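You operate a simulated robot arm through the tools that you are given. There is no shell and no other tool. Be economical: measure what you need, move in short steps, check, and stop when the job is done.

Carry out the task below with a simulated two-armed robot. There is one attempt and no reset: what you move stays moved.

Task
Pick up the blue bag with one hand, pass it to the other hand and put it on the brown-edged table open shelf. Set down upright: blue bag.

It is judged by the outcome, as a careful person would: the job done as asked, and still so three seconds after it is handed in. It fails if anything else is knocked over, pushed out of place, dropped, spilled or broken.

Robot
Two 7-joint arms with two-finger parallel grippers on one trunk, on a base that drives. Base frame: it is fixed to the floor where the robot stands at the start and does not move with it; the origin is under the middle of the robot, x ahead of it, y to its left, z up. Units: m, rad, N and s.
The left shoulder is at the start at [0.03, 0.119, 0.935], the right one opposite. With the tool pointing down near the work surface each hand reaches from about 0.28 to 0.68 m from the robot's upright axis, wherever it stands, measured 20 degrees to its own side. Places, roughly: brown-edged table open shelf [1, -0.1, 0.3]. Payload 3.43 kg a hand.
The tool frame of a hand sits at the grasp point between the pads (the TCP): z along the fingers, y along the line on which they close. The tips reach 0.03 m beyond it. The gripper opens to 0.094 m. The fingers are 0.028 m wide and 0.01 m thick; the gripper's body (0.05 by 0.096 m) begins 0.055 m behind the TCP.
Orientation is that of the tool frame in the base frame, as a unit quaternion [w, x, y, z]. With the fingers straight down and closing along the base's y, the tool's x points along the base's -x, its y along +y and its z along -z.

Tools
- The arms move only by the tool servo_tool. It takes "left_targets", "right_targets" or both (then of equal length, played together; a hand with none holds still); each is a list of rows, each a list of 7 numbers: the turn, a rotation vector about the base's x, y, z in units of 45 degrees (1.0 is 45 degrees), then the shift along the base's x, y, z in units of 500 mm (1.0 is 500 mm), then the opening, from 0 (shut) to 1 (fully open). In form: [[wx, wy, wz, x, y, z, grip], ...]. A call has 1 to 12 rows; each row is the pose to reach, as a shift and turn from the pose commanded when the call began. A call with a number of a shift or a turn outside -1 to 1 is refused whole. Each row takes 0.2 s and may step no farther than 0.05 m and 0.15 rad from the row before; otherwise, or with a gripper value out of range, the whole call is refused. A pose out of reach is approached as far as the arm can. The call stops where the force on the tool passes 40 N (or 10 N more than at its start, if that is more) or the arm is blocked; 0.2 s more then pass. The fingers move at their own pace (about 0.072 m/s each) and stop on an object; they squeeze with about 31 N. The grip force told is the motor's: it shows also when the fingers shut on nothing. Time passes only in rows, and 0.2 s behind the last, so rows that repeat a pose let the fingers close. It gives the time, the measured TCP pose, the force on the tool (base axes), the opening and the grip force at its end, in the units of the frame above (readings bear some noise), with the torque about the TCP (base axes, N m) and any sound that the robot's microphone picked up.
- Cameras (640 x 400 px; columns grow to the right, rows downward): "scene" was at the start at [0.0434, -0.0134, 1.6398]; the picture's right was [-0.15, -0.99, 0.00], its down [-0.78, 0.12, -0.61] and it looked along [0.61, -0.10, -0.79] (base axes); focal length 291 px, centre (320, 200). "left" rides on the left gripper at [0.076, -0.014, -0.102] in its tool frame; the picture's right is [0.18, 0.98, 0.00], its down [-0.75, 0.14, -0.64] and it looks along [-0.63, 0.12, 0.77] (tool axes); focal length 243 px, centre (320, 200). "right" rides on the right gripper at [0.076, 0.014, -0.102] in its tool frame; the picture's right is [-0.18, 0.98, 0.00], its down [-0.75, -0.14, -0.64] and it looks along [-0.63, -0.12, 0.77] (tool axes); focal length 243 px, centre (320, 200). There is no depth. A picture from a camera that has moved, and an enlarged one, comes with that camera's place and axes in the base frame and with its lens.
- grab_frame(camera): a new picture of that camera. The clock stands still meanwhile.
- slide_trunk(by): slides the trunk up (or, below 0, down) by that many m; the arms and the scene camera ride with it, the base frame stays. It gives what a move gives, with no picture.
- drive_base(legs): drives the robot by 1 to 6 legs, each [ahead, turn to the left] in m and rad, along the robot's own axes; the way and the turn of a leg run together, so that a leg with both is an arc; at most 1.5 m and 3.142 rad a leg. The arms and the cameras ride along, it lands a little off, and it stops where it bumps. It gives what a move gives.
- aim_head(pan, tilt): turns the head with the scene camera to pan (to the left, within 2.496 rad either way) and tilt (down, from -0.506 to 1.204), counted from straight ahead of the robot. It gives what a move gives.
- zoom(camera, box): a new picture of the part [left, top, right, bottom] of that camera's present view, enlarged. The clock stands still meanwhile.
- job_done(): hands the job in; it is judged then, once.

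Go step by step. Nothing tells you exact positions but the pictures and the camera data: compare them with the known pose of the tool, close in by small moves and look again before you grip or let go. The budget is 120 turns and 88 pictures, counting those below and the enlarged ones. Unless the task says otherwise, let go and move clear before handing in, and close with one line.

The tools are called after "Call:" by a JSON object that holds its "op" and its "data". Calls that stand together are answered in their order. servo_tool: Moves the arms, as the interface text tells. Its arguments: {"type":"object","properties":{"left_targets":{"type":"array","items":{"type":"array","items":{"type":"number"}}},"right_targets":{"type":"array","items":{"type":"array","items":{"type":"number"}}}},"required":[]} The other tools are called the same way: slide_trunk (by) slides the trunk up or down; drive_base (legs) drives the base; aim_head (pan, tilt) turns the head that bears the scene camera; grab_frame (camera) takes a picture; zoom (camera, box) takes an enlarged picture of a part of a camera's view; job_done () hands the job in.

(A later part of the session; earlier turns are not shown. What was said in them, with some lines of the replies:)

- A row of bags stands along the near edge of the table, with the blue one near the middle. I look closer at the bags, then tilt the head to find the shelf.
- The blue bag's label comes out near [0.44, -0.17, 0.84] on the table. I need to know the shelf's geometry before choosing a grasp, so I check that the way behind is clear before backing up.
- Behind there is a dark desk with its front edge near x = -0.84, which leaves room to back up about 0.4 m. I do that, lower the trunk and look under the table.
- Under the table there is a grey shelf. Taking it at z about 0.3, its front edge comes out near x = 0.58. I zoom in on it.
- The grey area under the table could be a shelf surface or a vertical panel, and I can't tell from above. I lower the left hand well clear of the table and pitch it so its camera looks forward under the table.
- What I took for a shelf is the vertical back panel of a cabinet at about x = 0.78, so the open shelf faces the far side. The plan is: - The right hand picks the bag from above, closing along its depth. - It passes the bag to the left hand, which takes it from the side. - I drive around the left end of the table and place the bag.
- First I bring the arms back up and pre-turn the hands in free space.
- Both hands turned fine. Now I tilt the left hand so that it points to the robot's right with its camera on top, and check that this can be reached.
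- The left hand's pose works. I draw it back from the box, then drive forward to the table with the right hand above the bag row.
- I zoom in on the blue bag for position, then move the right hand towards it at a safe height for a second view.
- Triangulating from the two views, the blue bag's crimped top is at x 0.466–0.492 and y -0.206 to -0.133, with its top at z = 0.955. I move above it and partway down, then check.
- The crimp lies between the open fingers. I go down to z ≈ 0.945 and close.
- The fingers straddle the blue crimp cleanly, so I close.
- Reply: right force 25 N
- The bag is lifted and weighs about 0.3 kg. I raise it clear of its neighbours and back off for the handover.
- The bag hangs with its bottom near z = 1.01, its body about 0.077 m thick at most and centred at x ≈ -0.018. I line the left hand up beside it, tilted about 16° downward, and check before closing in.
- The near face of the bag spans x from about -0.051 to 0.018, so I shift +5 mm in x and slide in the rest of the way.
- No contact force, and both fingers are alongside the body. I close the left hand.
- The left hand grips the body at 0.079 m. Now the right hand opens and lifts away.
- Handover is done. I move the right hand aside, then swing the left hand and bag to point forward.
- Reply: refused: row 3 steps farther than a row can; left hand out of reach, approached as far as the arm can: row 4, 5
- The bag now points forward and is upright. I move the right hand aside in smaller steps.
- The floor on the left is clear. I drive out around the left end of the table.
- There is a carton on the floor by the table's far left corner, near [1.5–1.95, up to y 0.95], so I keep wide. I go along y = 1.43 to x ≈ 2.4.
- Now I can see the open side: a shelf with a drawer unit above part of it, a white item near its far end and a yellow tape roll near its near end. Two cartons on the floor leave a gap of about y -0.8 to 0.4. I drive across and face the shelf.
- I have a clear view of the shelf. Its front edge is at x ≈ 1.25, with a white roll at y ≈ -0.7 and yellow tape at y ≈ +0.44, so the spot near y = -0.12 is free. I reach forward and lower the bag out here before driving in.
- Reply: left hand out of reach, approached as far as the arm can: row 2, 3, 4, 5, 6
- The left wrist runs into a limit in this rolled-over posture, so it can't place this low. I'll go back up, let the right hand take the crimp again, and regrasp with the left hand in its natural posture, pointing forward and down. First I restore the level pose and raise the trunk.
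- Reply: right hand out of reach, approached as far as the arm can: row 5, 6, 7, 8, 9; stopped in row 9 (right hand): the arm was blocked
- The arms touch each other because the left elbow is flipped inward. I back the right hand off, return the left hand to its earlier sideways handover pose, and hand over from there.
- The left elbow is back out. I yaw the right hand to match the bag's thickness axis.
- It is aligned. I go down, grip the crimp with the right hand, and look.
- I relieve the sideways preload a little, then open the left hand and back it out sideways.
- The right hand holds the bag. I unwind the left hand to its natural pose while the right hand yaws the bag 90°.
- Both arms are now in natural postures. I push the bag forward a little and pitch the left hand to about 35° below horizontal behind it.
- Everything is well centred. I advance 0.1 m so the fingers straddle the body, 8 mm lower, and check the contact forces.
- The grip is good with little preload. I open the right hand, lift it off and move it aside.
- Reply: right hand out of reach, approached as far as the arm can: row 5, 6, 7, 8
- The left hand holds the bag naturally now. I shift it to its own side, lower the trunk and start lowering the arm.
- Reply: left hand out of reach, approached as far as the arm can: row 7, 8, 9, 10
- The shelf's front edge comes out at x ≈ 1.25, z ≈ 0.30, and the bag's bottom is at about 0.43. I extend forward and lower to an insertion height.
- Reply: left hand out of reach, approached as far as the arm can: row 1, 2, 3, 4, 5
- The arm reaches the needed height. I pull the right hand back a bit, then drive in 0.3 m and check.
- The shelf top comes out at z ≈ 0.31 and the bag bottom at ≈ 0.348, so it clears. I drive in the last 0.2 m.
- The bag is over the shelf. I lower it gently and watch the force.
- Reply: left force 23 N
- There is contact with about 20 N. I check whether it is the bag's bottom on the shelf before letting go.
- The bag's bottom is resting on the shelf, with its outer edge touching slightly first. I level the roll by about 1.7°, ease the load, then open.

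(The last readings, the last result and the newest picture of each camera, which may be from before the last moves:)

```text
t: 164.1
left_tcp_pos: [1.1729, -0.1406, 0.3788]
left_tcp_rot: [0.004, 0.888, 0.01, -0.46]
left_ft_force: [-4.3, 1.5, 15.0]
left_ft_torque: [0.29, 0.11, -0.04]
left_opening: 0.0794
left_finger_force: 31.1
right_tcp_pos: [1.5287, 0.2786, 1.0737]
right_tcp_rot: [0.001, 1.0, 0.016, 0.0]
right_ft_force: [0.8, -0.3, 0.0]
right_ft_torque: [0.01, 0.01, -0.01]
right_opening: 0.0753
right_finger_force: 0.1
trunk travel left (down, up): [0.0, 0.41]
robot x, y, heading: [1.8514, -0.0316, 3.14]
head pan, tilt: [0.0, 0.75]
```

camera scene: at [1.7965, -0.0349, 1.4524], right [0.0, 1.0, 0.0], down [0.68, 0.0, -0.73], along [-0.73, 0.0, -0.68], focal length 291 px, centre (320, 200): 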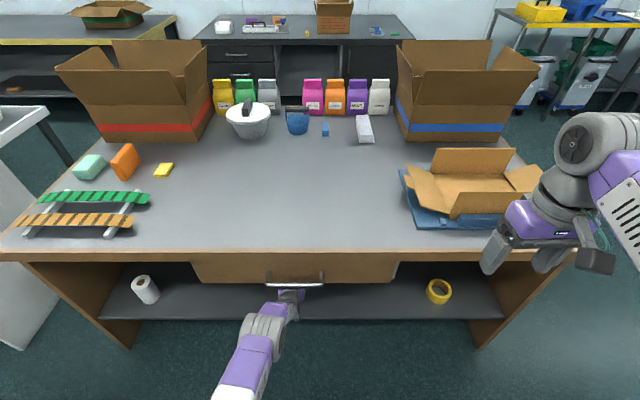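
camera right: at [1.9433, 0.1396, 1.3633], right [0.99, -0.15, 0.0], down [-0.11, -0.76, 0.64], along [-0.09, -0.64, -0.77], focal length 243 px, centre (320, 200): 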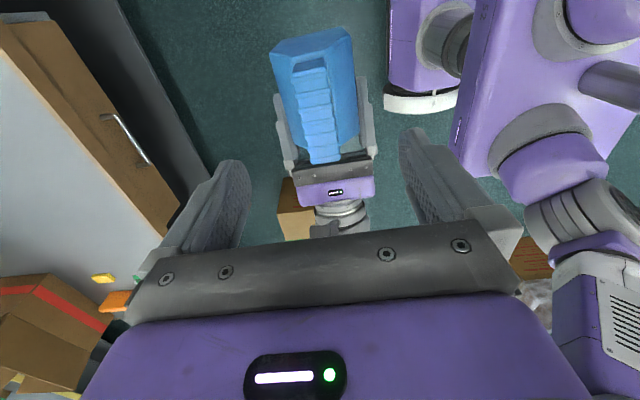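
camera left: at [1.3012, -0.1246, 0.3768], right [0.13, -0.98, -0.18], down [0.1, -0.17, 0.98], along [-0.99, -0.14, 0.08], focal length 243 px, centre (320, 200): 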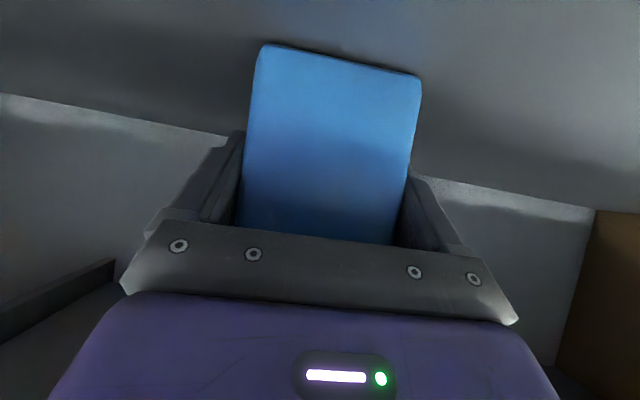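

Call:
{"op": "servo_tool", "data": {"left_targets": [[0.012, 0, 0, 0, 0, 0.004, 0], [0.012, 0, 0, 0, 0, 0.004, 0.9], [0.012, 0, 0, 0, 0, 0.004, 1], [0.012, 0, 0, 0, 0, 0.004, 1], [0.012, 0, 0, 0, 0, 0.004, 1]]}}

Call:
{"op": "grab_frame", "data": {"camera": "left"}}

```text
t: 165.3
left_tcp_pos: [1.172, -0.1394, 0.3777]
left_tcp_rot: [0.001, 0.888, 0.012, -0.46]
left_ft_force: [1.1, -0.1, -0.3]
left_ft_torque: [0.01, -0.02, 0.01]
left_opening: 0.094
left_finger_force: 0.1
right_tcp_pos: [1.5268, 0.2771, 1.0731]
right_tcp_rot: [0.002, 1.0, 0.015, 0.0]
right_ft_force: [0.0, 0.2, 0.4]
right_ft_torque: [0.02, 0.03, 0.0]
right_opening: 0.0752
right_finger_force: 0.1
trunk travel left (down, up): [0.0, 0.41]
robot x, y, heading: [1.8516, -0.0329, 3.14]
head pan, tilt: [0.0, 0.75]
```

```text
11 pictures are left
camera left: at [1.302, -0.1239, 0.3766], right [0.13, -0.98, -0.16], down [0.09, -0.15, 0.98], along [-0.99, -0.14, 0.07], focal length 243 px, centre (320, 200)
```

left: 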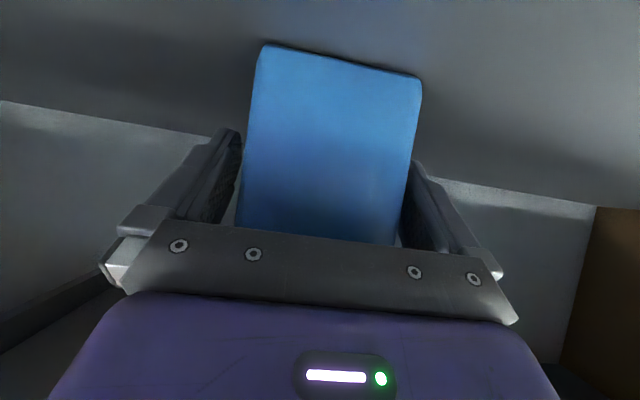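

Released; the bag stands with clearance on both sides. I draw the hand straight back, then look.

Call:
{"op": "servo_tool", "data": {"left_targets": [[0, 0, 0, 0.03, 0, 0, 1], [0, 0, 0, 0.07, 0, 0, 1], [0, 0, 0, 0.12, 0, 0, 1], [0, 0, 0, 0.18, 0, 0, 1], [0, 0, 0, 0.22, 0, 0, 1]]}}

Call:
{"op": "grab_frame", "data": {"camera": "left"}}

```text
t: 166.5
left_tcp_pos: [1.2771, -0.1238, 0.3813]
left_tcp_rot: [0.01, 0.889, 0.015, -0.458]
left_ft_force: [0.7, 0.4, 1.5]
left_ft_torque: [0.02, -0.04, -0.01]
left_opening: 0.0942
left_finger_force: 0.1
left hand out of reach, approached as far as the arm can: row 3, 4, 5
right_tcp_pos: [1.5275, 0.2776, 1.0742]
right_tcp_rot: [0.002, 1.0, 0.016, 0.0]
right_ft_force: [-1.2, -0.3, -0.5]
right_ft_torque: [0.01, 0.0, -0.02]
right_opening: 0.0751
right_finger_force: 0.1
trunk travel left (down, up): [0.0, 0.41]
robot x, y, heading: [1.8502, -0.0331, 3.143]
head pan, tilt: [0.0, 0.75]
```

```text
10 pictures are left
camera left: at [1.4065, -0.1058, 0.3788], right [0.14, -0.98, -0.15], down [0.09, -0.13, 0.99], along [-0.99, -0.15, 0.07], focal length 243 px, centre (320, 200)
```

left: 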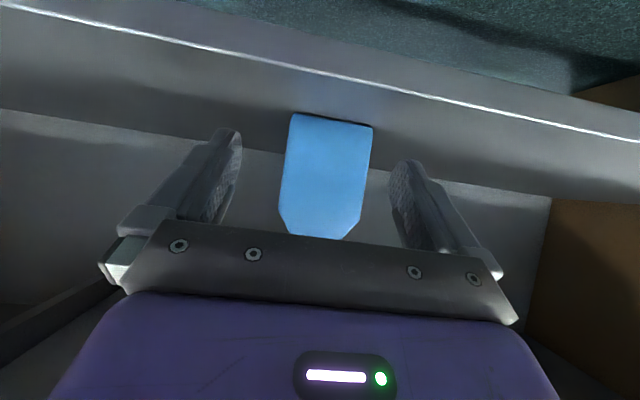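

The bag stands upright on the shelf, clear of the hand. I back the base away and check once more.

Call:
{"op": "drive_base", "data": {"legs": [[-0.4, 0]]}}

Call:
{"op": "grab_frame", "data": {"camera": "scene"}}

Call:
{"op": "zoom", "data": {"camera": "scene", "box": [200, 130, 400, 255]}}

```text
t: 169.0
left_tcp_pos: [1.6739, -0.1221, 0.3806]
left_tcp_rot: [0.01, 0.889, 0.013, -0.458]
left_ft_force: [0.7, 0.0, 0.0]
left_ft_torque: [0.0, 0.0, 0.03]
left_opening: 0.0941
left_finger_force: 0.0
right_tcp_pos: [1.9262, 0.2784, 1.074]
right_tcp_rot: [0.001, 1.0, 0.015, 0.0]
right_ft_force: [0.2, -0.8, 0.1]
right_ft_torque: [-0.01, 0.01, 0.0]
right_opening: 0.0753
right_finger_force: 0.0
trunk travel left (down, up): [0.0, 0.41]
robot x, y, heading: [2.2475, -0.0347, 3.136]
head pan, tilt: [0.0, 0.75]
```

```text
9 pictures are left
camera scene: at [2.1946, -0.0356, 1.4525], right [0.0, 1.0, 0.0], down [0.68, 0.0, -0.73], along [-0.73, 0.0, -0.68], focal length 291 px, centre (320, 200)
```

scene: 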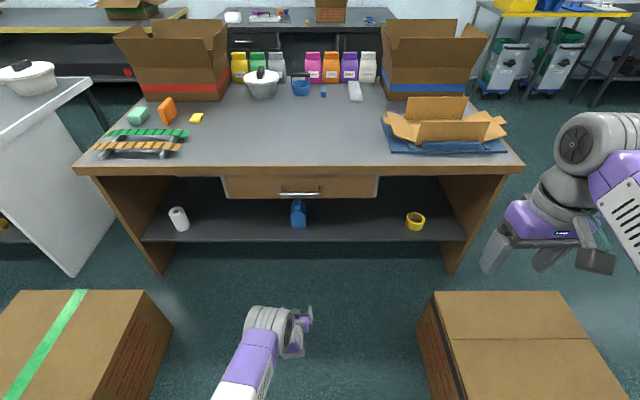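

```text
3.20 times, centred on (300, 192) of scene
camera zoom: at [2.1946, -0.0356, 1.4525], right [0.0, 1.0, 0.0], down [0.68, 0.0, -0.73], along [-0.73, 0.0, -0.68], focal length 932 px, centre (384, 224)
```

zoom: 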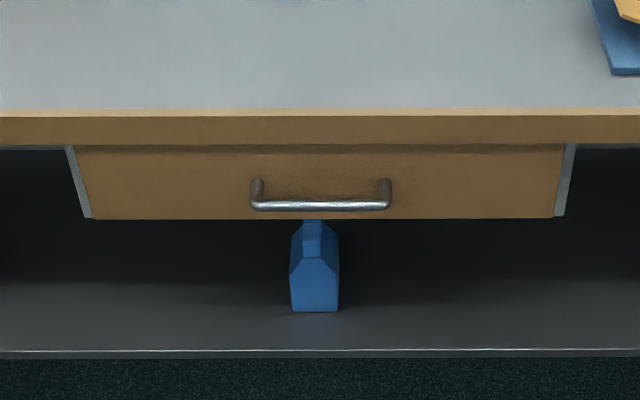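

The blue bag stands upright on the open shelf, nothing else has been disturbed, and both hands are clear. I hand it in.

Call:
{"op": "job_done", "data": {}}

```text
The job is handed in.
```

The blue bag is standing upright on the brown-edged table's open shelf. The right hand picked it up and passed it to the left, took it back once so the left could regrip it, and the left hand set it down; nothing else looked moved in the last picture.
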